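You operate a simulated robot arm through the tools that you are given. There is no shell and no other tool. Be economical: measure what you need, move in short steps, check, and stop when the job is done.

Carry out the task below with a simulated robot arm. There is one attempt and no reset: what you move stays moved.

Task
Roll the slab level, lock the carriage and print it with the green stamp.
Fine: carriage catch open to roll, shut after; one print in the slab's middle; stamp back where it stood. Set down upright: green stamp. Where these are worked on the way, their far stop is far enough and under half their travel is too little: carriage catch.
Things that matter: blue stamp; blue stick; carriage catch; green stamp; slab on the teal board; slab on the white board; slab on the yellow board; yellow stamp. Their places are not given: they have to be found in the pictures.

The check looks at the end state, three seconds after you hand in, the way a careful person would. Anything else that was tipped, shoved, dropped, spilled or broken makes it a failure.

Robot
A 6-joint arm with a two-finger parallel gripper, fixed in place. Base frame: the origin is at the foot of the arm, x ahead of it, y to its left, z up; the work surface is at about z = 80. Lengths are in cm, angles in degrees, forces in N, time in s.
With the tool pointing down near the work surface it reaches from about 32 to 70 cm from the base axis. Its first joint turns from -166.0 to 166.0 degrees. Payload 4.1 kg.
The tool frame sits at the grasp point between the pads (the TCP): z along the fingers, y along the line on which they close. The tips reach 2.3 cm beyond it. The gripper opens to 9.4 cm. The fingers are 3.8 cm wide and 1 cm thick; the gripper's body (5.4 by 9.6 cm) begins 3.9 cm behind the TCP.
Orientation is that of the tool frame in the base frame, as [roll, pitch, yaw] about the fixed x, y, z axes, in that order (R = Rz(yaw) Ry(pitch) Rx(roll)). With the fingers straight down and closing along the base's y, the tool's x points along the base's -x, its y along +y and its z along -z.

Tools
- The arm moves only by the tool step_arm. Its arguments are lists of equal length, an entry for each row: "grip": the gripper command, from -1 (fully open) to 1 (shut), values between in proportion; "offset": the shift along the base's x, y, z in cm, a list of three; "rotation": the turn, a rotation vector about the base's x, y, z in degrees, a list of three. In form: {"grip": [grip, ...], "offset": [[x, y, z], ...], "rotation": [[ax, ay, az], ...]}. A call has 1 to 12 rows; each row shifts and turns the commanded pose from where the row before left it. Each row takes 0.2 s and may step no farther than 5 cm and 8.6 degrees from the row before; otherwise, or with a gripper value out of range, the whole call is refused. Where a pose cannot be reached the arm comes as near as it can. A force on the tool above 90 N (or 10 N above the force at the start of the call, whichever is more), or a blocked arm, ends the call early, and 0.2 s more pass. The fingers move at their own pace (about 4.5 cm/s each) and stop on an object; they squeeze with about 42 N. The grip force told is the motor's: it shows also when the fingers shut on nothing. Time passes only in rows, and 0.2 s behind the last, so rows that do not move let the fingers close. The reply holds the time, the measured pose of the TCP, the force on the tool along the base axes, the opening and the grip force, in the units named above and with some noise, with the torque about the TCP (base axes, N m) and any sound that the robot's microphone picked up.
- Cameras (640 x 400 px; columns grow to the right, rows downward): "scene" is fixed at [21.78, -64.93, 157.02]; the picture's right is [0.99, -0.14, 0.00], its down [-0.12, -0.88, -0.46] and it looks along [0.06, 0.45, -0.89] (base axes); focal length 338 px, centre (320, 200). "wrist" rides on the gripper at [8.6, 1.6, -7.4] in the tool frame; the picture's right is [-0.18, 0.98, 0.00], its down [-0.58, -0.11, -0.81] and it looks along [-0.79, -0.15, 0.59] (tool axes); focal length 243 px, centre (320, 200).
- snapshot(camera): a new picture of that camera. It takes no simulated time.
- slide_trunk(by): slides the trunk up (or, below 0, down) by that many cm; the arm rides with it, the base frame stays. It gives what a move gives, with no picture.
- point_at(camera, pixels): for up to 12 pixels [column, row] of the newest picture of that camera ("zoom" is the newest enlarged one), the place [x, y, z] in the base frame of the surface seen there, good to about 0.2 cm. It takes no simulated time.
- inspect(camera, box): a new picture of the part [left, top, right, bottom] of that camera's present view, enlarged. It takes no simulated time.
- close_job(): hands the job in; it is judged then, once.

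Work in short steps. Measure before you move; look again where a grasp or a placing could have gone wrong, and mend it. You have 80 turns and 46 pictures in all, those below and enlarged ones among them. Open the gripper and draw the arm clear of the work before you hand the job in, unless the task says otherwise; then end with one line.

The tools are called by a JSON object that holds its "method" and its "body". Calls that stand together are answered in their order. step_arm: Moves the arm, as the interface text tells. Its arguments: {"type":"object","properties":{"grip":{"type":"array","items":{"type":"number"}},"offset":{"type":"array","items":{"type":"array","items":{"type":"number"}}},"rotation":{"type":"array","items":{"type":"array","items":{"type":"number"}}}},"required":["grip","offset","rotation"]} The other tools are called the same way: slide_trunk (by) slides the trunk up or down; snapshot (camera) takes a picture; point_at (camera, pixels) gives the place of the surface under pixels of a picture; inspect (camera, box) takes an enlarged picture of a part of a camera's view; close_job () hands the job in.

At the start:

```text
time: 0.0
position: [18.51, -38.74, 120.99]
orientation: [180.0, 0.0, 180.0]
contact_force: [0.0, 0.8, -0.5]
torque: [-0.04, -0.01, -0.01]
gripper_width: 9.43
grasp_force: 0.0
trunk travel left (down, up): [-50.0, 9.0]
```

scene: 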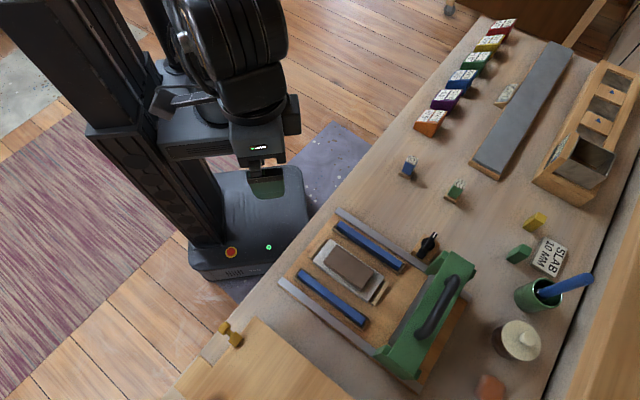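
wrist: 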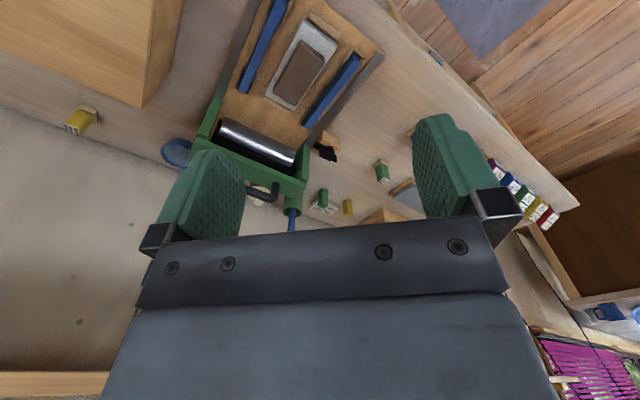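

The scene shows a press-like carriage with a roller (green) around (420,320), stamps around (410,165), (455,190), (230,335), and sticks (blue strips). I'll zoom into the carriage area and the stamps area.

{"method": "inspect", "body": {"camera": "scene", "box": [270, 200, 490, 400]}}

{"method": "inspect", "body": {"camera": "scene", "box": [380, 130, 620, 290]}}

```text
2.00 times, centred on (380, 300) of scene
```

zoom: 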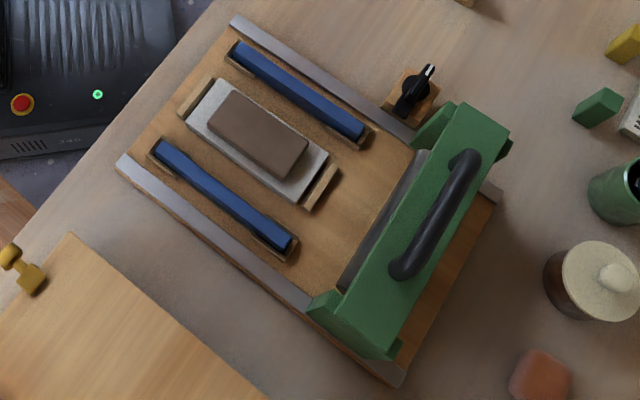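

```text
2.50 times, centred on (500, 210) of scene
```

zoom: 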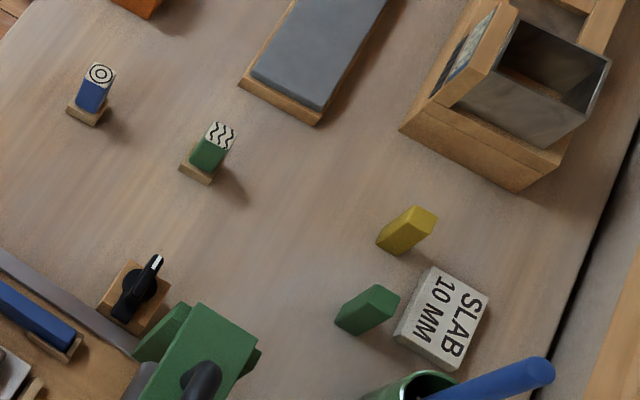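

I need more detail: the bed with slab (350,265), the catch (428,245), and the yellow object at (230,335); I'll look closer and measure points.

{"method": "inspect", "body": {"camera": "scene", "box": [390, 220, 470, 270]}}

{"method": "inspect", "body": {"camera": "scene", "box": [280, 200, 408, 280]}}

{"method": "point_at", "body": {"camera": "scene", "pixels": [[350, 267], [330, 255], [372, 277], [370, 246], [332, 298], [410, 240], [428, 252], [440, 300], [462, 265], [411, 158], [456, 183], [230, 335]]}}

```text
8.00 times, centred on (430, 245) of scene
```

zoom: 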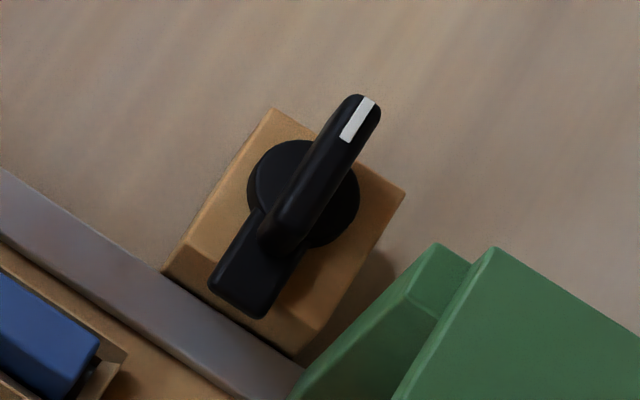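

```text
5.00 times, centred on (344, 240) of scene
```

zoom: 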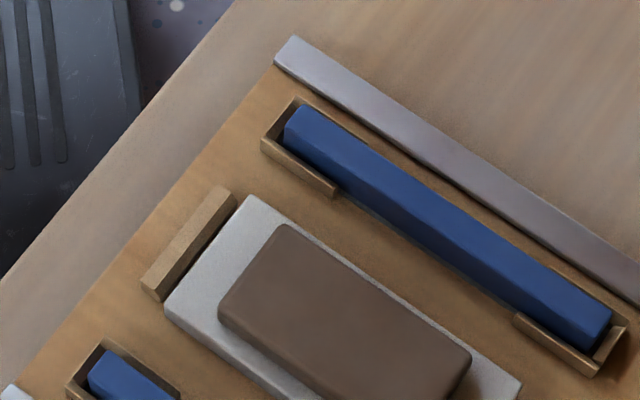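

```text
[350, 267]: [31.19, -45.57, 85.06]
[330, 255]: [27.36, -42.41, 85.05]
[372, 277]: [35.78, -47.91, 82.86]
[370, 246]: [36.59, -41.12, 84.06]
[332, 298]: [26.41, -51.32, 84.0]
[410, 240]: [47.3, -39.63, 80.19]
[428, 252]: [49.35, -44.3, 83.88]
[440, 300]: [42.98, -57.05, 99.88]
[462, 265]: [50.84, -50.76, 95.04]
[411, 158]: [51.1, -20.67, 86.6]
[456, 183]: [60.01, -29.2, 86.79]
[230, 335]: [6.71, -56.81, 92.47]
```

Sticks' tops are at z≈84.0, slab top ≈85.06. I look for the other boards, slabs and labels in the upper right, and the yellow stamp's neighborhood.

{"method": "inspect", "body": {"camera": "scene", "box": [400, 0, 640, 150]}}

{"method": "inspect", "body": {"camera": "scene", "box": [480, 200, 608, 280]}}

{"method": "inspect", "body": {"camera": "wrist", "box": [0, 0, 400, 250]}}

{"method": "inspect", "body": {"camera": "wrist", "box": [240, 20, 400, 120]}}

```text
2.67 times, centred on (520, 75) of scene
```

zoom: 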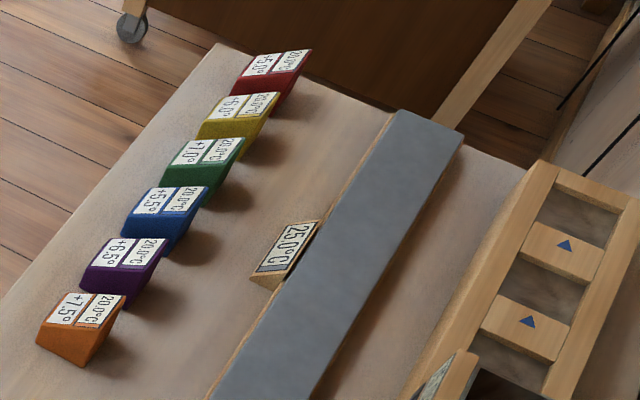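

```text
5.00 times, centred on (544, 240) of scene
```

zoom: 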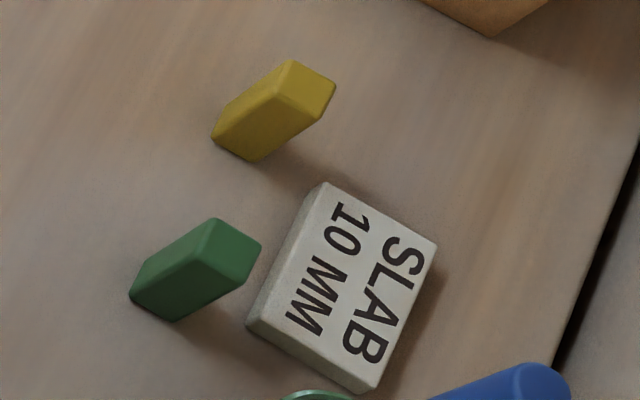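

```text
1.60 times, centred on (200, 125) of wrist
```

zoom: 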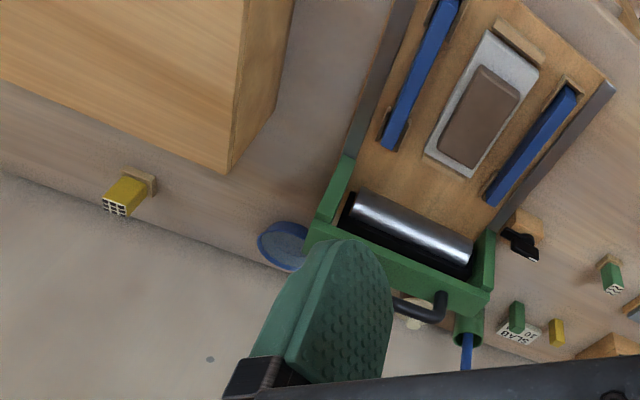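

```text
4.00 times, centred on (320, 70) of wrist
```

zoom: 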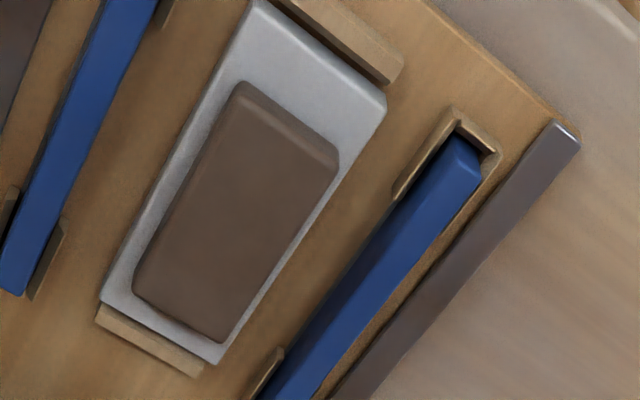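

I measure key heights: board top, bed, sticks, rails, carriage, catch, stamps.

{"method": "point_at", "body": {"camera": "wrist", "pixels": [[297, 30], [322, 40], [283, 100], [300, 75], [290, 40], [345, 70], [310, 130], [335, 100], [260, 40], [225, 90], [255, 140], [77, 122]]}}

{"method": "point_at", "body": {"camera": "scene", "pixels": [[324, 243], [318, 262], [378, 290], [356, 302], [368, 320], [340, 225], [400, 266], [427, 245], [434, 235], [421, 251], [442, 261], [345, 212]]}}

{"method": "point_at", "body": {"camera": "scene", "pixels": [[278, 282], [340, 324], [404, 259], [421, 230], [449, 253], [472, 265], [380, 355], [408, 376], [445, 285], [415, 330], [430, 310], [398, 300]]}}

{"method": "point_at", "body": {"camera": "scene", "pixels": [[410, 157], [417, 159], [408, 173], [413, 178], [463, 181], [456, 180], [449, 195], [458, 200], [454, 186], [525, 248], [515, 255], [550, 258]]}}

```text
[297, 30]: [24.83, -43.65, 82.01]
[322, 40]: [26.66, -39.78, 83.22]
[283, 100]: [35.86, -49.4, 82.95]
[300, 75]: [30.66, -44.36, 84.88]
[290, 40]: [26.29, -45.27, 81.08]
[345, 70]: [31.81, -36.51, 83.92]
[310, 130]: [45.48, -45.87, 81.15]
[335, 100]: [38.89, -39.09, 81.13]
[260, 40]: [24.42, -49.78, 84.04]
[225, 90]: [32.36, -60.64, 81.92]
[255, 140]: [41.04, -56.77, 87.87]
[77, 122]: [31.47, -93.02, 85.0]
```

```text
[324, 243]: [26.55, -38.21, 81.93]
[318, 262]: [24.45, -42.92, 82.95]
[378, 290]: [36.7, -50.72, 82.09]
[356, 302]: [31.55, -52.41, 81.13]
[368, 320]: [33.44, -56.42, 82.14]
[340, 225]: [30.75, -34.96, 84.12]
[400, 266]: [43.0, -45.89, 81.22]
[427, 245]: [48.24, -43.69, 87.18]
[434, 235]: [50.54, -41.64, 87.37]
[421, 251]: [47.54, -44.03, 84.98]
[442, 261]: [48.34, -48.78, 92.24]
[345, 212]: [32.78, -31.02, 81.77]
```

```text
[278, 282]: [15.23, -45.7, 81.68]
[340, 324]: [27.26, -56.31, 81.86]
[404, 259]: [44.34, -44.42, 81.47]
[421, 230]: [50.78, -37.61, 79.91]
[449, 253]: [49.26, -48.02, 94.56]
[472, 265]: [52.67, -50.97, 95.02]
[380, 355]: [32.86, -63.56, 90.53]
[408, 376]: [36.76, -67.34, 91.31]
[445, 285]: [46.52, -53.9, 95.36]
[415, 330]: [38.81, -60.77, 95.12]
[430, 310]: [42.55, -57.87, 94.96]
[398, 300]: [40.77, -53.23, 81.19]
```

```text
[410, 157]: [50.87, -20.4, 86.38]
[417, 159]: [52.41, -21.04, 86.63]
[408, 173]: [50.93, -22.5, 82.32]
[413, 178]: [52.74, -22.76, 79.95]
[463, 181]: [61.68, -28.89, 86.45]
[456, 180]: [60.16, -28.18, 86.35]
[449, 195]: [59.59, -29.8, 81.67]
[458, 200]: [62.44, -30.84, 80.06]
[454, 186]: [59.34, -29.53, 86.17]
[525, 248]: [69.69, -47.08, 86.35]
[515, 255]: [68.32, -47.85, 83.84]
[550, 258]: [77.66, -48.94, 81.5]
```

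Board top ≈82.95 and stick top ≈84.0, so blue sticks give 10 mm as the card says. Next I measure the catch exactly via an 8x zoom.

{"method": "inspect", "body": {"camera": "scene", "box": [398, 225, 462, 265]}}

{"method": "point_at", "body": {"camera": "zoom", "pixels": [[375, 85], [300, 220], [300, 165], [360, 200], [225, 280], [270, 290], [240, 60], [430, 165], [280, 360], [390, 310], [470, 250], [560, 250]]}}

```text
10.00 times, centred on (430, 245) of scene
```

zoom: 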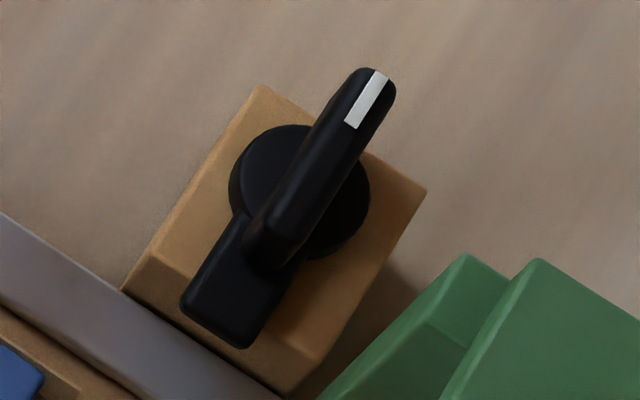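

```text
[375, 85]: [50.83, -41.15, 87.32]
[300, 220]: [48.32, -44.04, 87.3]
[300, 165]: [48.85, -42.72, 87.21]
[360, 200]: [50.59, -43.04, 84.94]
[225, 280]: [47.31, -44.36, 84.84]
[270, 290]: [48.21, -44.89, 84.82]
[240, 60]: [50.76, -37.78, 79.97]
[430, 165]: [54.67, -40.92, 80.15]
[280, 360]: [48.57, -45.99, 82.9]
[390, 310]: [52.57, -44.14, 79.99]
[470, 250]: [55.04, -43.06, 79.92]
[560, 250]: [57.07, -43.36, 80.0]
```

The catch lever (top z≈87.3) runs from (48.2,-44.2) to (51.1,-40.9), pivot ≈(49.2,-42.7), lying across the rail direction. I move closer with the wrist turned -45° and the gripper shut, to look at the catch from low down.

{"method": "step_arm", "body": {"grip": [1, 1, 1, 1, 1, 1, 1, 1, 1], "offset": [[2.62, 0.35, -3.22], [2.62, 0.35, -3.22], [2.62, 0.35, -3.22], [2.62, 0.35, -3.22], [2.62, 0.35, -3.22], [2.62, 0.35, -3.22], [2.62, 0.35, -3.22], [2.62, 0.35, -3.22], [2.62, 0.35, -3.22]], "rotation": [[0, 0, -5], [0, 0, -5], [0, 0, -5], [0, 0, -5], [0, 0, -5], [0, 0, -5], [0, 0, -5], [0, 0, -5], [0, 0, -5]]}}

{"method": "snapshot", "body": {"camera": "wrist"}}

```text
time: 2.0
position: [42.25, -35.56, 91.97]
orientation: [-180.0, 0.0, 134.9]
contact_force: [-0.1, -0.4, -0.3]
torque: [-0.03, 0.01, 0.02]
gripper_width: 0.0
grasp_force: 41.9
trunk travel left (down, up): [-50.0, 9.0]
```

```text
34 pictures are left
```

wrist: 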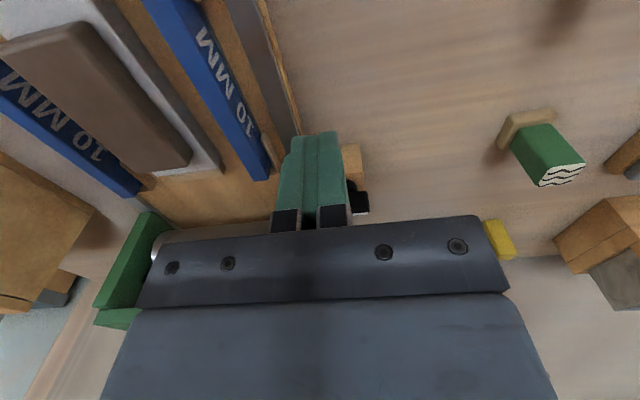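

Sticks read "10 MM" — right ones. The catch is hidden behind the fingers at (350,190); I shift the hand sideways by 6 cm to see it.

{"method": "step_arm", "body": {"grip": [1, 1], "offset": [[1.0, 3.2, 0], [1.2, 3.2, 0]], "rotation": [[0, 0, 0], [0, 0, 0]]}}

{"method": "inspect", "body": {"camera": "wrist", "box": [120, 80, 312, 200]}}

```text
time: 2.6
position: [44.38, -29.27, 91.89]
orientation: [179.9, 0.0, 135.0]
contact_force: [0.3, 0.3, -1.3]
torque: [-0.01, -0.03, -0.04]
gripper_width: 0.0
grasp_force: 42.0
trunk travel left (down, up): [-50.0, 9.0]
```

```text
3.33 times, centred on (216, 140) of wrist
```

zoom: 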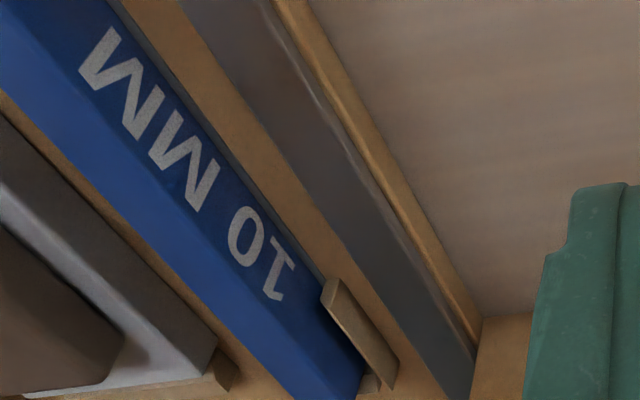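

The catch should sit just below this crop; inspect lower.

{"method": "inspect", "body": {"camera": "wrist", "box": [168, 140, 328, 240]}}

```text
4.00 times, centred on (248, 190) of wrist
```

zoom: 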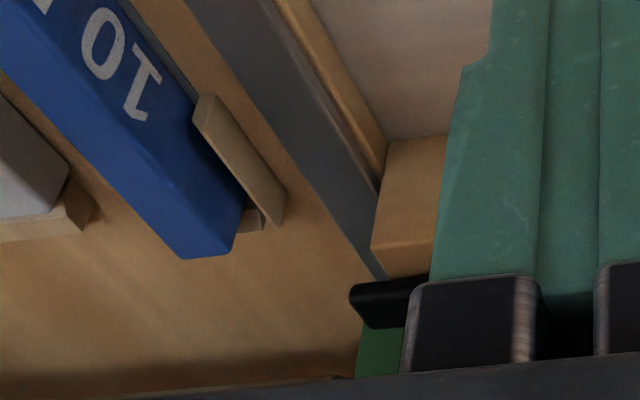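

The black tongue reaches over the rail right in front (nearer side) of the carriage's green foot, so it must swing inward, i.e. the lever tip goes outward along (0.7,-0.7). I approach the lever's inner side with shut fingers, tilted 10°.

{"method": "step_arm", "body": {"grip": [1, 1, 1, 1, 1], "offset": [[1.1, -3.1, -0.3], [1.1, -3.1, -0.3], [1.1, -3.1, -0.3], [0, 0, -1.6], [0, 0, -1.7]], "rotation": [[-3.5, -3.5, 0], [-3.5, -3.5, 0], [0, 0, 0], [0, 0, 0], [0, 0, 0]]}}

{"method": "inspect", "body": {"camera": "scene", "box": [380, 195, 508, 275]}}

```text
time: 3.8
position: [47.69, -38.53, 87.72]
orientation: [-179.9, 9.9, 135.1]
contact_force: [0.1, -0.9, -0.2]
torque: [-0.02, -0.01, -0.02]
gripper_width: 0.0
grasp_force: 41.9
trunk travel left (down, up): [-50.0, 9.0]
```

```text
5.00 times, centred on (444, 235) of scene
```

zoom: 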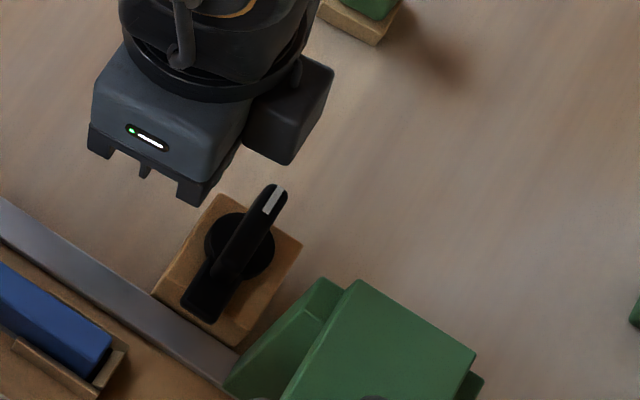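

The lever is untouched just ahead of the hand. I push along (0.7,-0.7) in small steps, drifting inward.

{"method": "step_arm", "body": {"grip": [1, 1, 1, 1, 1], "offset": [[0.5, -0.5, 0], [0.5, -0.5, 0], [0.45, -0.55, 0], [0.4, -0.6, 0], [0.3, -0.6, 0]], "rotation": [[0, 0, 0], [0, 0, 0], [0, 0, 0], [0, 0, 0], [0, 0, 0]]}}

{"method": "inspect", "body": {"camera": "scene", "box": [380, 195, 508, 275]}}

```text
time: 5.0
position: [48.61, -39.92, 87.21]
orientation: [179.9, 6.8, 134.8]
contact_force: [-27.5, 39.5, 12.3]
torque: [0.88, 0.11, 0.19]
gripper_width: 0.01
grasp_force: 42.2
trunk travel left (down, up): [-50.0, 9.0]
stopped in row 5: the force on the tool passed its limit at 94 N (the readings are from after the stop); the commanded pose is now the measured one
```

```text
5.00 times, centred on (444, 235) of scene
```

zoom: 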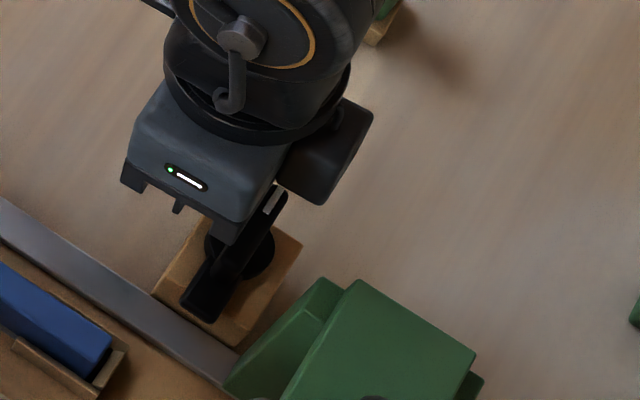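

The lever held firm against >90 N, so this is the shut stop; it opens the other way. I back off, lift, and go to the other side of the lever.

{"method": "step_arm", "body": {"grip": [1, 1, 1, 1, 1, 1], "offset": [[-0.9, 0.9, 0], [0, 0, 4], [0.9, -0.4, 2.3], [2.5, -1.8, 0], [2.2, -1.93, 0], [0, 0, 0]], "rotation": [[0, 0, 0], [4.8, 4.8, 0], [0, 0, 0], [0, 0, 0], [0, 0, 0], [0, 0, 0]]}}

{"method": "inspect", "body": {"camera": "scene", "box": [380, 195, 508, 275]}}

```text
time: 6.4
position: [53.93, -43.66, 93.29]
orientation: [-180.0, 0.9, 134.9]
contact_force: [1.1, 0.5, 0.1]
torque: [0.02, 0.01, -0.03]
gripper_width: 0.0
grasp_force: 42.1
trunk travel left (down, up): [-50.0, 9.0]
```

```text
5.00 times, centred on (444, 235) of scene
```

zoom: 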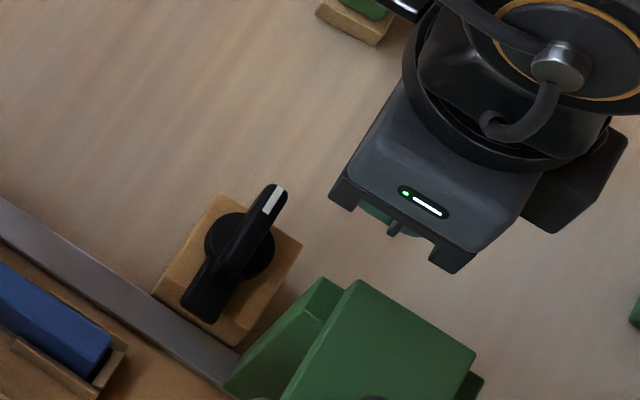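

Hand is clear of the green foot (gap visible near (430,270) to (345,285)). I descend and then push the lever back along (-0.7,0.7).

{"method": "step_arm", "body": {"grip": [1, 1, 1, 1, 1, 1, 1], "offset": [[0, 0, -2.8], [0, 0, -2.8], [-0.7, 0.7, 0], [-0.6, 0.6, 0], [-0.6, 0.6, 0], [-0.6, 0.6, 0], [-0.6, 0.6, 0]], "rotation": [[0, 0, 0], [0, 0, 0], [0, 0, 0], [0, 0, 0], [0, 0, 0], [0, 0, 0], [0, 0, 0]]}}

{"method": "inspect", "body": {"camera": "scene", "box": [380, 195, 508, 275]}}

```text
time: 8.0
position: [50.61, -40.59, 87.89]
orientation: [180.0, 0.8, 134.9]
contact_force: [0.1, 0.5, -1.2]
torque: [0.02, -0.01, 0.01]
gripper_width: 0.0
grasp_force: 42.3
trunk travel left (down, up): [-50.0, 9.0]
```

```text
5.00 times, centred on (444, 235) of scene
```

zoom: 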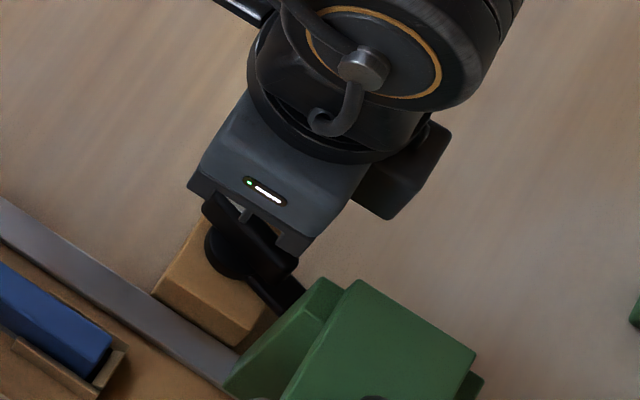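

The lever swung about 90°, now parallel to the rail. I nudge it from the side near its tip to be sure that it is at its far stop.

{"method": "step_arm", "body": {"grip": [1, 1, 1, 1, 1, 1], "offset": [[-0.9, 0.9, 0], [-0.5, 0.5, 0], [-0.3, -0.3, 0], [-0.25, -0.25, 0], [-0.25, -0.25, 0], [-0.2, -0.2, 0]], "rotation": [[0, 0, 0], [0, 0, 0], [0, 0, 0], [0, 0, 0], [0, 0, 0], [0, 0, 0]]}}

```text
time: 9.4
position: [48.89, -39.7, 87.89]
orientation: [179.9, 1.1, 135.2]
contact_force: [26.2, 32.0, 1.9]
torque: [0.39, -0.36, 0.42]
gripper_width: 0.03
grasp_force: 41.8
trunk travel left (down, up): [-50.0, 9.0]
```

It resists at ~41 N: far stop reached. I back off, lift up, and look at the catch and handle.

{"method": "step_arm", "body": {"grip": [1, 1, 0, -0.5], "offset": [[0.7, 0.7, 0], [0, 0, 5], [0, 0, 5], [-2, 2, 5]], "rotation": [[0, 0, 0], [0, 0, 0], [0, 0, 0], [0, 0, 0]]}}

{"method": "inspect", "body": {"camera": "scene", "box": [360, 220, 520, 400]}}

{"method": "point_at", "body": {"camera": "zoom", "pixels": [[400, 165], [365, 225], [325, 290], [455, 130], [250, 350], [275, 370], [390, 75], [480, 160], [345, 230], [260, 230]]}}

```text
refused: row 4 steps farther than a row can; nothing moved
```

```text
2.22 times, centred on (440, 310) of scene
```

zoom: 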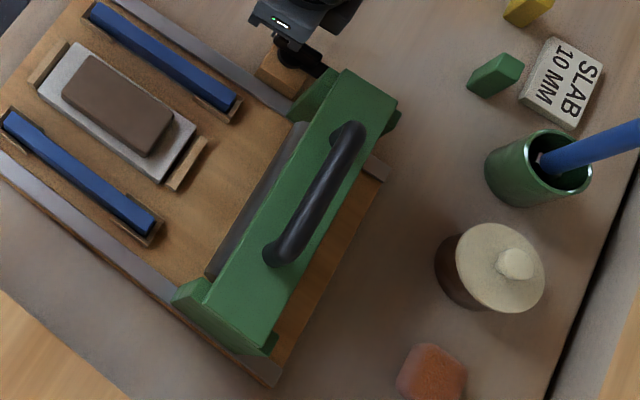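

```text
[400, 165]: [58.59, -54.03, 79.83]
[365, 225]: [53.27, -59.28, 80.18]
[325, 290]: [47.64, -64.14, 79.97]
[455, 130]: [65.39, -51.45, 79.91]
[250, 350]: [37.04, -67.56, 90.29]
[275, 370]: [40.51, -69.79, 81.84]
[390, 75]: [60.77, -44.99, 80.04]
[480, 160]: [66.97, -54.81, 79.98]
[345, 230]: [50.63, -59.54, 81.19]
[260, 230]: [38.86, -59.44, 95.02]
```

Retry with smaller steps, and measure the handle (seen in the zoom from (350,135) to (280,255)).

{"method": "step_arm", "body": {"grip": [1, 1, 0, -0.5], "offset": [[0.7, 0.7, 0], [0, 0, 5], [0, 0, 5], [-1.5, 1.5, 4]], "rotation": [[0, 0, 0], [0, 0, 0], [0, 0, 0], [0, 0, 0]]}}

{"method": "point_at", "body": {"camera": "zoom", "pixels": [[350, 132], [317, 195], [280, 250], [330, 172], [300, 225], [350, 80], [395, 100], [205, 310], [255, 340], [300, 135], [215, 270], [320, 90]]}}

```text
time: 10.4
position: [47.34, -37.96, 101.94]
orientation: [-179.9, 0.9, 134.9]
contact_force: [0.8, -0.7, -0.6]
torque: [-0.02, 0.01, -0.02]
gripper_width: 4.97
grasp_force: 0.0
trunk travel left (down, up): [-50.0, 9.0]
```

```text
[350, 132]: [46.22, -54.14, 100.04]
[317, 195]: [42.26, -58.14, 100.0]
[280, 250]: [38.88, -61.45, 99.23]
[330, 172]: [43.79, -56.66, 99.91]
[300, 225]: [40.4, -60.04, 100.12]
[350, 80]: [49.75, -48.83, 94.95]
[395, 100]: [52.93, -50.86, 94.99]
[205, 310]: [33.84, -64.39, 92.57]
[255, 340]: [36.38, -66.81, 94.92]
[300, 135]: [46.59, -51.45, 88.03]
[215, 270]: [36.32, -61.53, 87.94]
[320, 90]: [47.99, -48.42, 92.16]
```

Handle bar is at z≈100 running from (46.2,-54.1) to (38.9,-61.4), exactly at 45°, centre ≈(43,-57.2). I turn the hand 90° and move above it.

{"method": "step_arm", "body": {"grip": [-0.5, -0.5, -0.5, -0.5, -0.5, -0.5, -0.5, -0.5, -0.5, -0.5, -0.5, -0.5], "offset": [[-0.3, -1.5, 1.0], [-0.3, -1.5, 1.0], [-0.3, -1.5, 1.0], [-0.3, -1.5, 1.0], [-0.3, -1.6, 0], [-0.4, -1.7, 0], [-0.4, -1.7, 0], [-0.4, -1.7, 0], [-0.4, -1.7, 0], [-0.4, -1.7, 0], [-0.4, -1.6, 0], [-0.4, -1.5, 0]], "rotation": [[0, 0, 7.5], [0, 0, 7.5], [0, 0, 7.5], [0, 0, 7.5], [0, 0, 7.5], [0, 0, 7.5], [0, 0, 7.5], [0, 0, 7.5], [0, 0, 7.5], [0, 0, 7.5], [0, 0, 7.5], [0, 0, 7.5]]}}

{"method": "inspect", "body": {"camera": "scene", "box": [340, 220, 500, 400]}}

```text
time: 13.0
position: [40.85, -52.57, 104.71]
orientation: [179.9, 0.9, -138.7]
contact_force: [0.5, 0.0, -0.5]
torque: [0.01, 0.02, 0.01]
gripper_width: 7.04
grasp_force: 0.0
out of reach, approached as far as the arm can: row 8, 9, 10, 11, 12
trunk travel left (down, up): [-50.0, 9.0]
```

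```text
2.22 times, centred on (420, 310) of scene
```

zoom: 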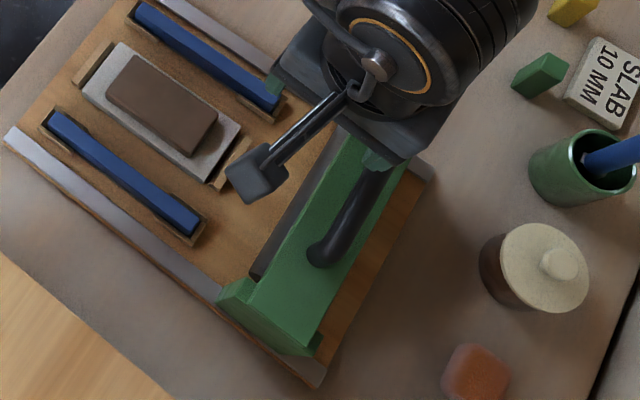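

The arm stops short at radius ~67. I raise the trunk for more reach at this height, and will tilt the fingers outward.

{"method": "slide_trunk", "body": {"by": 9}}

```text
time: 14.2
position: [40.93, -52.63, 113.73]
orientation: [179.8, 0.9, -138.9]
contact_force: [0.7, 0.1, 0.3]
torque: [0.0, 0.02, 0.0]
gripper_width: 7.05
grasp_force: 0.1
trunk travel left (down, up): [-59.0, 0.0]
```

Now tilt 25° outward while moving toward above the handle.

{"method": "step_arm", "body": {"grip": [-0.5, -0.5, -0.5, -0.5, -0.5], "offset": [[0, 0, -2.0], [0, 0, -2.0], [0.7, -1.5, -2.0], [0.7, -1.5, -1.4], [0.73, -1.57, -1.3]], "rotation": [[-4.4, -4.4, 2], [-4.4, -4.4, 1.9], [-4.4, -4.4, 0], [-4.4, -4.4, 0], [0, 0, 0]]}}

{"method": "snapshot", "body": {"camera": "wrist"}}

```text
time: 15.4
position: [42.86, -57.25, 104.88]
orientation: [-155.0, 1.1, -134.5]
contact_force: [-0.8, 0.6, 0.7]
torque: [-0.01, -0.01, 0.01]
gripper_width: 7.07
grasp_force: 0.1
trunk travel left (down, up): [-59.0, 0.0]
```

```text
25 pictures are left
```

wrist: 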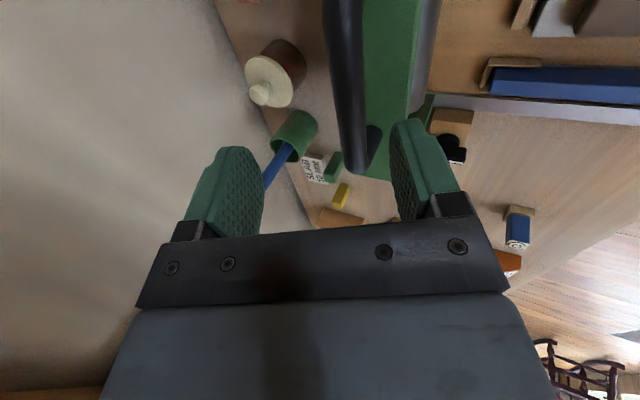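

Handle sits between the fingers. I descend to z≈99.4 and close.

{"method": "step_arm", "body": {"grip": [-0.5, -0.5, 1, 1, 1, 1, 1, 1], "offset": [[0, 0, -2.8], [0, 0, -2.6], [0, 0, 0], [0, 0, 0], [0, 0, 0], [0, 0, 0], [0, 0, 0], [0, 0, 0]], "rotation": [[0, 0, 0], [0, 0, 0], [0, 0, 0], [0, 0, 0], [0, 0, 0], [0, 0, 0], [0, 0, 0], [0, 0, 0]]}}

```text
time: 17.2
position: [43.05, -57.06, 99.77]
orientation: [-155.1, 1.2, -134.5]
contact_force: [1.5, -0.4, 6.8]
torque: [0.27, -0.34, -1.24]
gripper_width: 1.78
grasp_force: 44.8
trunk travel left (down, up): [-59.0, 0.0]
```

Gripped (bar 1.8 cm). I pull the carriage toward the slab along (-0.7,0.7).

{"method": "step_arm", "body": {"grip": [1, 1, 1, 1, 1, 1], "offset": [[-0.35, 0.35, 0], [-0.7, 0.7, 0], [-0.7, 0.7, 0], [-0.7, 0.7, 0], [-0.7, 0.7, 0], [-0.7, 0.7, 0]], "rotation": [[0, 0, 0], [0, 0, 0], [0, 0, 0], [0, 0, 0], [0, 0, 0], [0, 0, 0]]}}

{"method": "snapshot", "body": {"camera": "scene"}}

```text
time: 18.6
position: [39.12, -53.33, 99.84]
orientation: [-155.0, 1.2, -134.3]
contact_force: [0.7, 2.2, 14.9]
torque: [0.42, -0.54, -1.31]
gripper_width: 1.76
grasp_force: 44.5
trunk travel left (down, up): [-59.0, 0.0]
```

```text
24 pictures are left
```

scene: 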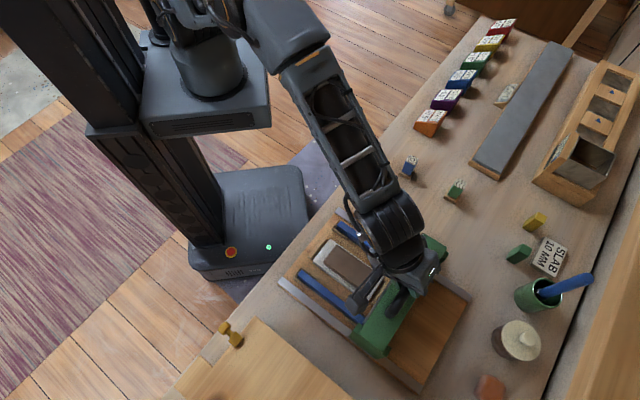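

The carriage rolls freely. Continue in the same direction.

{"method": "step_arm", "body": {"grip": [1, 1, 1, 1, 1, 1, 1, 1, 1, 1, 1], "offset": [[-0.7, 0.7, 0.05], [-0.7, 0.7, 0.05], [-0.7, 0.7, 0.05], [-0.7, 0.7, 0], [-0.7, 0.7, 0], [-0.7, 0.7, 0], [-0.7, 0.7, 0], [-0.7, 0.7, 0], [-0.7, 0.7, 0], [-0.7, 0.7, 0], [-0.7, 0.7, 0]], "rotation": [[0, 0, 0], [0, 0, 0], [0, 0, 0], [0, 0, 0], [0, 0, 0], [0, 0, 0], [0, 0, 0], [0, 0, 0], [0, 0, 0], [0, 0, 0], [0, 0, 0]]}}

```text
time: 21.1
position: [31.42, -45.72, 99.67]
orientation: [-155.1, 1.2, -134.4]
contact_force: [-1.1, 0.7, 7.4]
torque: [0.27, -0.37, -1.36]
gripper_width: 1.8
grasp_force: 45.2
trunk travel left (down, up): [-59.0, 0.0]
```

Still no strain; continue to the end stop.

{"method": "step_arm", "body": {"grip": [1, 1, 1, 1, 1, 1, 1, 1, 1, 1, 1], "offset": [[-0.7, 0.7, 0], [-0.7, 0.7, 0], [-0.7, 0.7, 0], [-0.7, 0.7, 0], [-0.7, 0.7, 0], [-0.7, 0.7, 0], [-0.7, 0.7, 0], [-0.7, 0.7, 0], [-0.7, 0.7, 0], [-0.7, 0.7, 0], [-0.7, 0.7, 0]], "rotation": [[0, 0, 0], [0, 0, 0], [0, 0, 0], [0, 0, 0], [0, 0, 0], [0, 0, 0], [0, 0, 0], [0, 0, 0], [0, 0, 0], [0, 0, 0], [0, 0, 0]]}}

{"method": "snapshot", "body": {"camera": "scene"}}

```text
time: 23.1
position: [26.09, -40.71, 100.66]
orientation: [-153.5, 0.5, -134.7]
contact_force: [49.9, -20.5, -10.2]
torque: [0.13, -0.91, -1.14]
gripper_width: 1.74
grasp_force: 45.0
trunk travel left (down, up): [-59.0, 0.0]
stopped in row 10: the force on the tool passed its limit at 95 N (the readings are from after the stop); the commanded pose is now the measured one
```

```text
23 pictures are left
```

scene: 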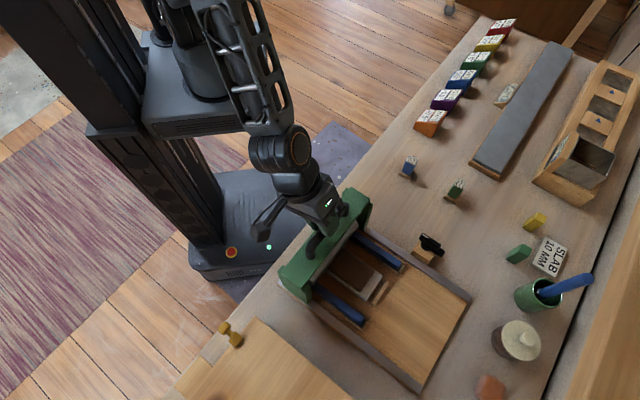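

End stop reached at 23.7 cm; the slab is flattened behind the roller. I roll back to the start.

{"method": "step_arm", "body": {"grip": [1, 1, 1, 1, 1, 1, 1, 1, 1, 1, 1, 1], "offset": [[0.7, -0.7, -0.3], [0.7, -0.7, -0.3], [0.7, -0.7, -0.2], [0.7, -0.7, 0], [0.7, -0.7, 0], [0.7, -0.7, 0], [0.7, -0.7, 0], [0.7, -0.7, 0], [0.7, -0.7, 0], [0.7, -0.7, 0], [0.7, -0.7, 0], [0.7, -0.7, 0]], "rotation": [[0, 0, 0], [0, 0, 0], [0, 0, 0], [0, 0, 0], [0, 0, 0], [0, 0, 0], [0, 0, 0], [0, 0, 0], [0, 0, 0], [0, 0, 0], [0, 0, 0], [0, 0, 0]]}}

{"method": "inspect", "body": {"camera": "scene", "box": [260, 190, 420, 310]}}

```text
time: 25.7
position: [33.71, -48.84, 100.09]
orientation: [-153.4, 0.6, -134.7]
contact_force: [-4.0, -4.4, 31.9]
torque: [0.15, -0.28, -1.39]
gripper_width: 1.78
grasp_force: 45.1
trunk travel left (down, up): [-59.0, 0.0]
```

```text
3.33 times, centred on (340, 250) of scene
```

zoom: 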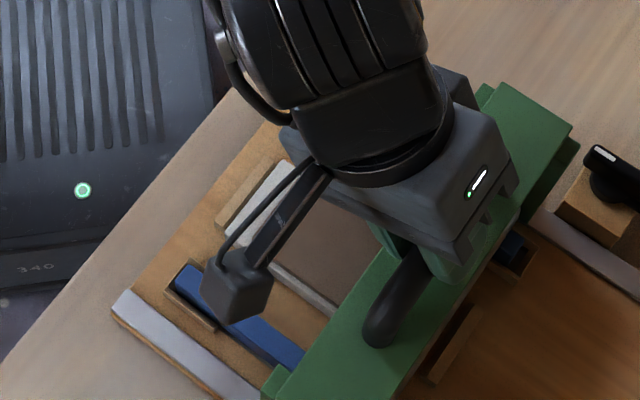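

Going fine; continue back, easing the downward load.

{"method": "step_arm", "body": {"grip": [1, 1, 1, 1, 1, 1, 1, 1, 1, 1, 1], "offset": [[0.7, -0.7, 0.2], [0.7, -0.7, 0.2], [0.7, -0.7, 0.1], [0.7, -0.7, 0], [0.7, -0.7, 0], [0.7, -0.7, 0], [0.7, -0.7, 0], [0.7, -0.7, 0], [0.7, -0.7, 0], [0.7, -0.7, 0], [0.7, -0.7, 0]], "rotation": [[0, 0, 0], [0, 0, 0], [0, 0, 0], [0, 0, 0], [0, 0, 0], [0, 0, 0], [0, 0, 0], [0, 0, 0], [0, 0, 0], [0, 0, 0], [0, 0, 0]]}}

```text
time: 28.1
position: [41.63, -56.55, 100.05]
orientation: [-153.9, 0.7, -134.7]
contact_force: [-4.8, -5.5, -14.8]
torque: [0.79, -0.6, -0.78]
gripper_width: 1.76
grasp_force: 45.2
trunk travel left (down, up): [-59.0, 0.0]
```

About 1.4 cm left; push gently to the home stop.

{"method": "step_arm", "body": {"grip": [1, 1, 1, 1, 1, 1], "offset": [[0.35, -0.35, -0.1], [0.35, -0.35, -0.1], [0.35, -0.35, 0], [0.35, -0.35, 0], [0.3, -0.3, 0], [0.3, -0.3, 0]], "rotation": [[0, 0, 0], [0, 0, 0], [0, 0, 0], [0, 0, 0], [0, 0, 0], [0, 0, 0]]}}

```text
time: 29.5
position: [42.7, -57.75, 100.08]
orientation: [-154.5, 0.8, -134.6]
contact_force: [-49.7, 44.5, -0.1]
torque: [0.23, 1.04, -1.22]
gripper_width: 1.79
grasp_force: 45.7
trunk travel left (down, up): [-59.0, 0.0]
```

At the home stop (66 N back-force). I ease off, open and lift, then return the hand to the catch orientation.

{"method": "step_arm", "body": {"grip": [1, -0.5, -0.5, -0.5, -0.5, -0.5, -0.5], "offset": [[-0.25, 0.25, 0], [0, 0, 0], [0, 0, 0], [0, 0, 0], [0, 0, 2.5], [0, 0, 4], [-1.5, 3, 0]], "rotation": [[0, 0, 0], [0, 0, 0], [0, 0, 0], [0, 0, 0], [0, 0, 0], [0, 0, 0], [0, 0, 0]]}}

{"method": "inspect", "body": {"camera": "scene", "box": [270, 200, 490, 400]}}

```text
time: 31.1
position: [41.87, -55.05, 106.79]
orientation: [-153.7, 0.6, -134.6]
contact_force: [0.6, 0.5, 0.1]
torque: [-0.01, -0.03, -0.02]
gripper_width: 7.05
grasp_force: 0.0
trunk travel left (down, up): [-59.0, 0.0]
```

```text
2.00 times, centred on (380, 300) of scene
```

zoom: 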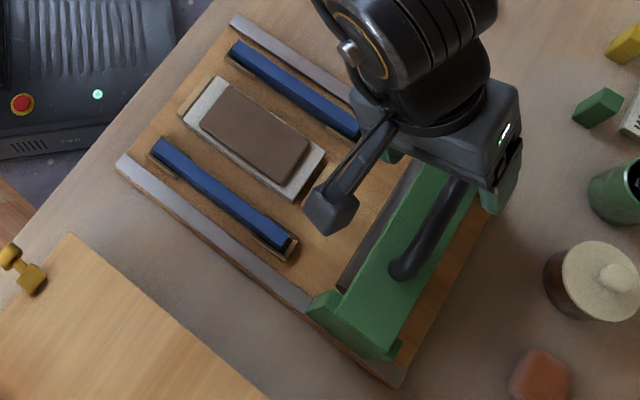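

The slab is broader now. I measure its level and edges.

{"method": "point_at", "body": {"camera": "zoom", "pixels": [[225, 88], [205, 122], [250, 130], [300, 150], [275, 180], [215, 80], [192, 118], [320, 155], [285, 192], [240, 110], [280, 150], [200, 125]]}}

{"method": "inspect", "body": {"camera": "scene", "box": [308, 230, 388, 280]}}

```text
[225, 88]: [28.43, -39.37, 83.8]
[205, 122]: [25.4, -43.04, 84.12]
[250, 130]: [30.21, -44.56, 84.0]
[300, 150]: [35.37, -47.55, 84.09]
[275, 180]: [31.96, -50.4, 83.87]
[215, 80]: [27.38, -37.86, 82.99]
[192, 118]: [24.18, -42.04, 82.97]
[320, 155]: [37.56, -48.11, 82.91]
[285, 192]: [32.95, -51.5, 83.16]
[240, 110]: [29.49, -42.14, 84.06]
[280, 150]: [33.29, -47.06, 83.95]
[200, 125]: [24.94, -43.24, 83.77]
```

```text
8.00 times, centred on (348, 255) of scene
```

zoom: 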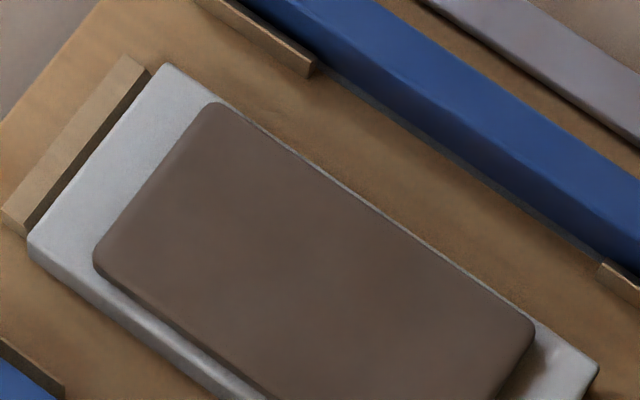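

Slab is level at z≈84.0, matching the sticks. Now back to the catch: untilt, turn -90°, and close the fingers, heading above (45,-41.7).

{"method": "step_arm", "body": {"grip": [1, 1, 1, 1, 1, 1, 1, 1, 1, 1, 1], "offset": [[-1, 3, 0], [-1, 3, 0], [-1, 3, 0], [-1, 3, 0], [0.6, 0.1, 0], [0.6, 0.1, 0], [0.6, 0.1, -1], [0.6, 0.1, -1], [0.6, 0.1, -1], [0.6, 0.1, -1], [0.6, 0.1, -1]], "rotation": [[4.65, 4.65, 0], [4.65, 4.65, 0], [4.65, 4.65, 0], [4.65, 4.65, 0], [0, 0, -7.5], [0, 0, -7.5], [0, 0, -7.5], [0, 0, -7.5], [0, 0, -7.5], [0, 0, -7.5], [0, 0, -7.5]]}}

{"method": "inspect", "body": {"camera": "scene", "box": [380, 195, 508, 275]}}

```text
time: 33.5
position: [42.06, -42.34, 101.5]
orientation: [179.9, 0.8, 172.5]
contact_force: [-0.3, -0.7, 0.9]
torque: [0.02, -0.01, 0.01]
gripper_width: 0.01
grasp_force: 41.8
trunk travel left (down, up): [-59.0, 0.0]
```

```text
5.00 times, centred on (444, 235) of scene
```

zoom: 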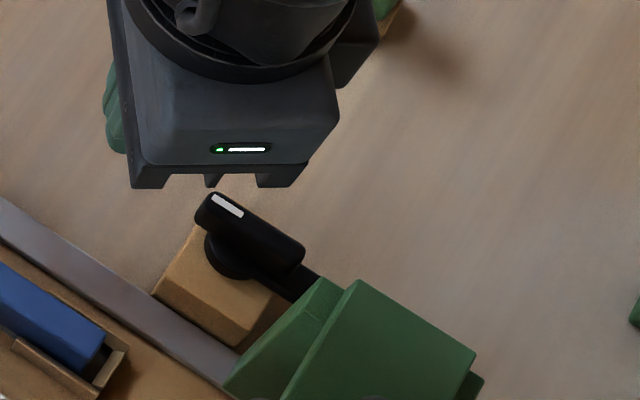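

I measure the lever's present position while finishing the turn.

{"method": "point_at", "body": {"camera": "zoom", "pixels": [[212, 203], [228, 207], [250, 230], [290, 250], [205, 225], [200, 265], [235, 340], [315, 283]]}}

{"method": "step_arm", "body": {"grip": [1, 1, 1, 1, 1], "offset": [[0.5, 0.1, -1.2], [0.5, 0.1, -1.2], [0.5, 0.1, -1.2], [0.5, 0.1, -1.2], [0.5, 0.1, -1.2]], "rotation": [[0, 0, -7.5], [0, 0, -7.5], [0, 0, -7.5], [0, 0, -7.5], [0, 0, -7.5]]}}

```text
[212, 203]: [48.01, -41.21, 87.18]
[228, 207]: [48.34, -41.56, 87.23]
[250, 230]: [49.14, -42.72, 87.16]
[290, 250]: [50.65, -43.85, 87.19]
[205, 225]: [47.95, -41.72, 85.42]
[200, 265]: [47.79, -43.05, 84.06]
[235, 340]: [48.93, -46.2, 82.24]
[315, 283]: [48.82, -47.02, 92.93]
```

```text
time: 34.7
position: [44.48, -42.05, 95.47]
orientation: [-180.0, 0.7, 135.0]
contact_force: [0.7, 0.0, -0.1]
torque: [0.03, 0.01, -0.02]
gripper_width: 0.0
grasp_force: 41.9
trunk travel left (down, up): [-59.0, 0.0]
```

Lever tip is at (48.0,-41.2), lying along -s. I descend beside its rail side and push it outward (+0.7,+0.7).

{"method": "step_arm", "body": {"grip": [1, 1, 1, 1, 1, 1, 1, 1, 1, 1], "offset": [[0.35, -0.35, -3.6], [0, 0, -4.0], [0.4, 0.4, 0], [0.4, 0.4, 0], [0.4, 0.4, 0], [0.4, 0.4, 0], [0.4, 0.4, 0], [0.4, 0.4, 0], [0.4, 0.4, 0], [0.4, 0.4, 0]], "rotation": [[0, 0, 0], [0, 0, 0], [0, 0, 0], [0, 0, 0], [0, 0, 0], [0, 0, 0], [0, 0, 0], [0, 0, 0], [0, 0, 0], [0, 0, 0]]}}

{"method": "inspect", "body": {"camera": "scene", "box": [380, 195, 508, 275]}}

```text
time: 36.9
position: [47.91, -38.94, 87.94]
orientation: [180.0, 0.6, 135.1]
contact_force: [0.5, -0.4, -0.7]
torque: [-0.04, 0.04, -0.04]
gripper_width: 0.0
grasp_force: 42.0
trunk travel left (down, up): [-59.0, 0.0]
```

```text
5.00 times, centred on (444, 235) of scene
```

zoom: 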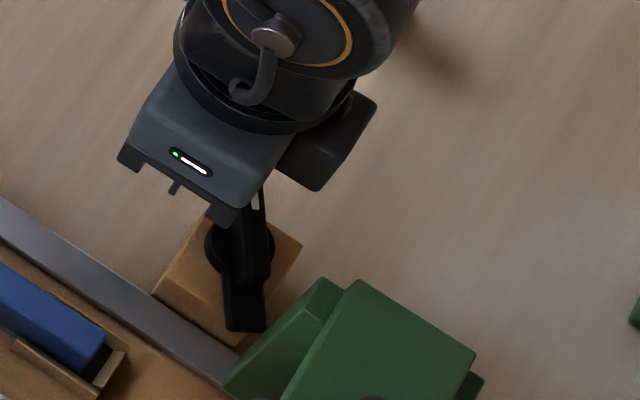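

The lever has swung most of the way back. I finish by pushing along (0.7,-0.7) to the shut stop.

{"method": "step_arm", "body": {"grip": [1, 1, 1, 1, 1], "offset": [[0.35, -0.35, 0], [0.3, -0.3, 0], [0.25, -0.25, 0], [0.2, -0.2, 0], [0.2, -0.2, 0]], "rotation": [[0, 0, 0], [0, 0, 0], [0, 0, 0], [0, 0, 0], [0, 0, 0]]}}

```text
time: 38.1
position: [48.7, -40.12, 87.94]
orientation: [-180.0, 0.2, 135.1]
contact_force: [-30.9, 22.7, 5.8]
torque: [0.16, 0.74, -0.17]
gripper_width: 0.02
grasp_force: 42.2
trunk travel left (down, up): [-59.0, 0.0]
```

Shut stop reached (~38 N). I back off, lift, and look at the catch and the green stamp.

{"method": "step_arm", "body": {"grip": [1, 0.5, -0.2, -0.5], "offset": [[-0.7, 0.7, 0], [-0.3, 0.3, 4.5], [0, 0, 4.5], [-1, 3, 3]], "rotation": [[0, 0, 0], [0, 0, 0], [0, 0, 0], [0, 0, 0]]}}

{"method": "inspect", "body": {"camera": "scene", "box": [396, 165, 492, 265]}}

{"method": "snapshot", "body": {"camera": "wrist"}}

```text
time: 39.1
position: [47.39, -36.34, 100.06]
orientation: [180.0, 0.7, 135.0]
contact_force: [0.0, -0.2, -0.2]
torque: [-0.01, -0.01, -0.01]
gripper_width: 6.65
grasp_force: 0.2
trunk travel left (down, up): [-59.0, 0.0]
```

```text
4.00 times, centred on (444, 215) of scene
```

zoom: 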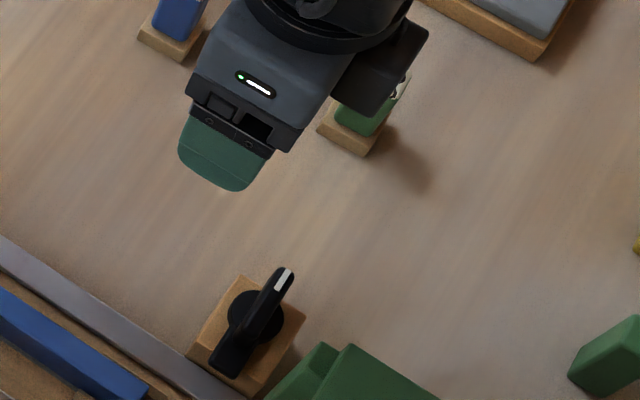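

```text
16 pictures are left
```

wrist: 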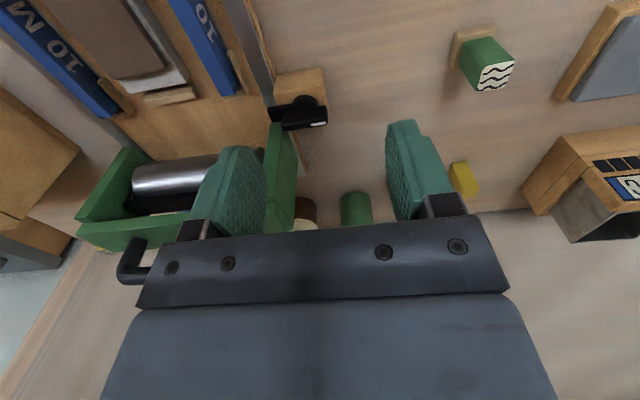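

Catch is shut as at the start. I zoom on the green stamp at (485,65) in the wrist view and measure.

{"method": "inspect", "body": {"camera": "wrist", "box": [437, 15, 533, 105]}}

```text
4.44 times, centred on (485, 60) of wrist
```

zoom: 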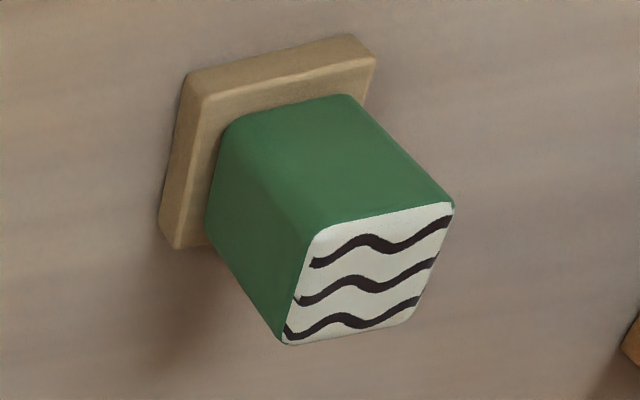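

Measure the stamp's top corners and base corners.

{"method": "point_at", "body": {"camera": "zoom", "pixels": [[325, 232], [448, 210], [405, 315], [292, 336], [370, 275], [240, 120], [345, 98], [205, 98], [370, 62], [178, 240], [190, 75], [230, 210]]}}

{"method": "point_at", "body": {"camera": "scene", "pixels": [[346, 268], [335, 245], [321, 262], [373, 272], [359, 291]]}}

```text
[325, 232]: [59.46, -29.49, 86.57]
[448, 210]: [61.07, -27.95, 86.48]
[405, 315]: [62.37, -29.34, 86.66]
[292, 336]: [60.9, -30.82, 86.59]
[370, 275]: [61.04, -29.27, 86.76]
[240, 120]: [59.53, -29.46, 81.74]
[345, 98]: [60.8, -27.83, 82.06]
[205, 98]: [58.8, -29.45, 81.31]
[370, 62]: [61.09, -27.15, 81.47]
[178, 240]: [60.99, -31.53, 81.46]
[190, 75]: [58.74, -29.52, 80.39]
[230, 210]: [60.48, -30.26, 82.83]
```

```text
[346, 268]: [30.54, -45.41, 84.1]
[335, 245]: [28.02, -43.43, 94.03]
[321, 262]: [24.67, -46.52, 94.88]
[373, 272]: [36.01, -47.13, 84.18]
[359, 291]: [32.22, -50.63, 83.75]
```

Green stamp: centre (61.0,-29.4), top z≈86.6, block 2.2 cm square aligned to my hand's closing direction. I move above it, then lower the trunk by 9.

{"method": "step_arm", "body": {"grip": [-0.5, -0.5, -0.5, -0.5, -0.5], "offset": [[3.4, 1.75, 0], [3.4, 1.75, 0], [3.4, 1.75, 0], [3.4, 1.7, 0], [0, 0, 0]], "rotation": [[0.5, 0.5, 0], [0, 0, 0], [0, 0, 0], [0, 0, 0], [0, 0, 0]]}}

{"method": "slide_trunk", "body": {"by": -9}}

{"method": "snapshot", "body": {"camera": "wrist"}}

```text
time: 40.3
position: [60.93, -29.4, 99.95]
orientation: [180.0, 0.0, 135.0]
contact_force: [-0.2, -0.5, -0.4]
torque: [-0.01, -0.02, 0.03]
gripper_width: 7.07
grasp_force: 0.0
trunk travel left (down, up): [-59.0, 0.0]
```

```text
time: 41.6
position: [60.97, -29.44, 90.95]
orientation: [179.9, 0.1, 135.1]
contact_force: [-1.1, 0.1, 0.1]
torque: [0.04, -0.01, 0.03]
gripper_width: 7.06
grasp_force: 0.0
trunk travel left (down, up): [-50.0, 9.0]
```

```text
14 pictures are left
```

wrist: 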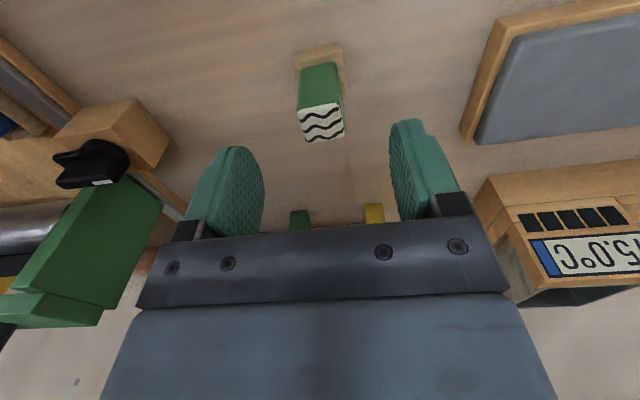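

Stamp is centred between fingers. Descend 6 cm and close.

{"method": "step_arm", "body": {"grip": [-0.5, -0.5, -0.5, 1, 1, 1, 1, 1, 1], "offset": [[0, 0, -2], [0, 0, -2], [0, 0, -2], [0, 0, 0], [0, 0, 0], [0, 0, 0], [0, 0, 0], [0, 0, 0], [0, 0, 0]], "rotation": [[0, 0, 0], [0, 0, 0], [0, 0, 0], [0, 0, 0], [0, 0, 0], [0, 0, 0], [0, 0, 0], [0, 0, 0], [0, 0, 0]]}}

```text
time: 43.6
position: [60.97, -29.47, 84.92]
orientation: [-180.0, 0.0, 135.1]
contact_force: [-0.2, -0.3, 0.3]
torque: [0.0, -0.01, 0.03]
gripper_width: 2.53
grasp_force: 42.2
trunk travel left (down, up): [-50.0, 9.0]
```

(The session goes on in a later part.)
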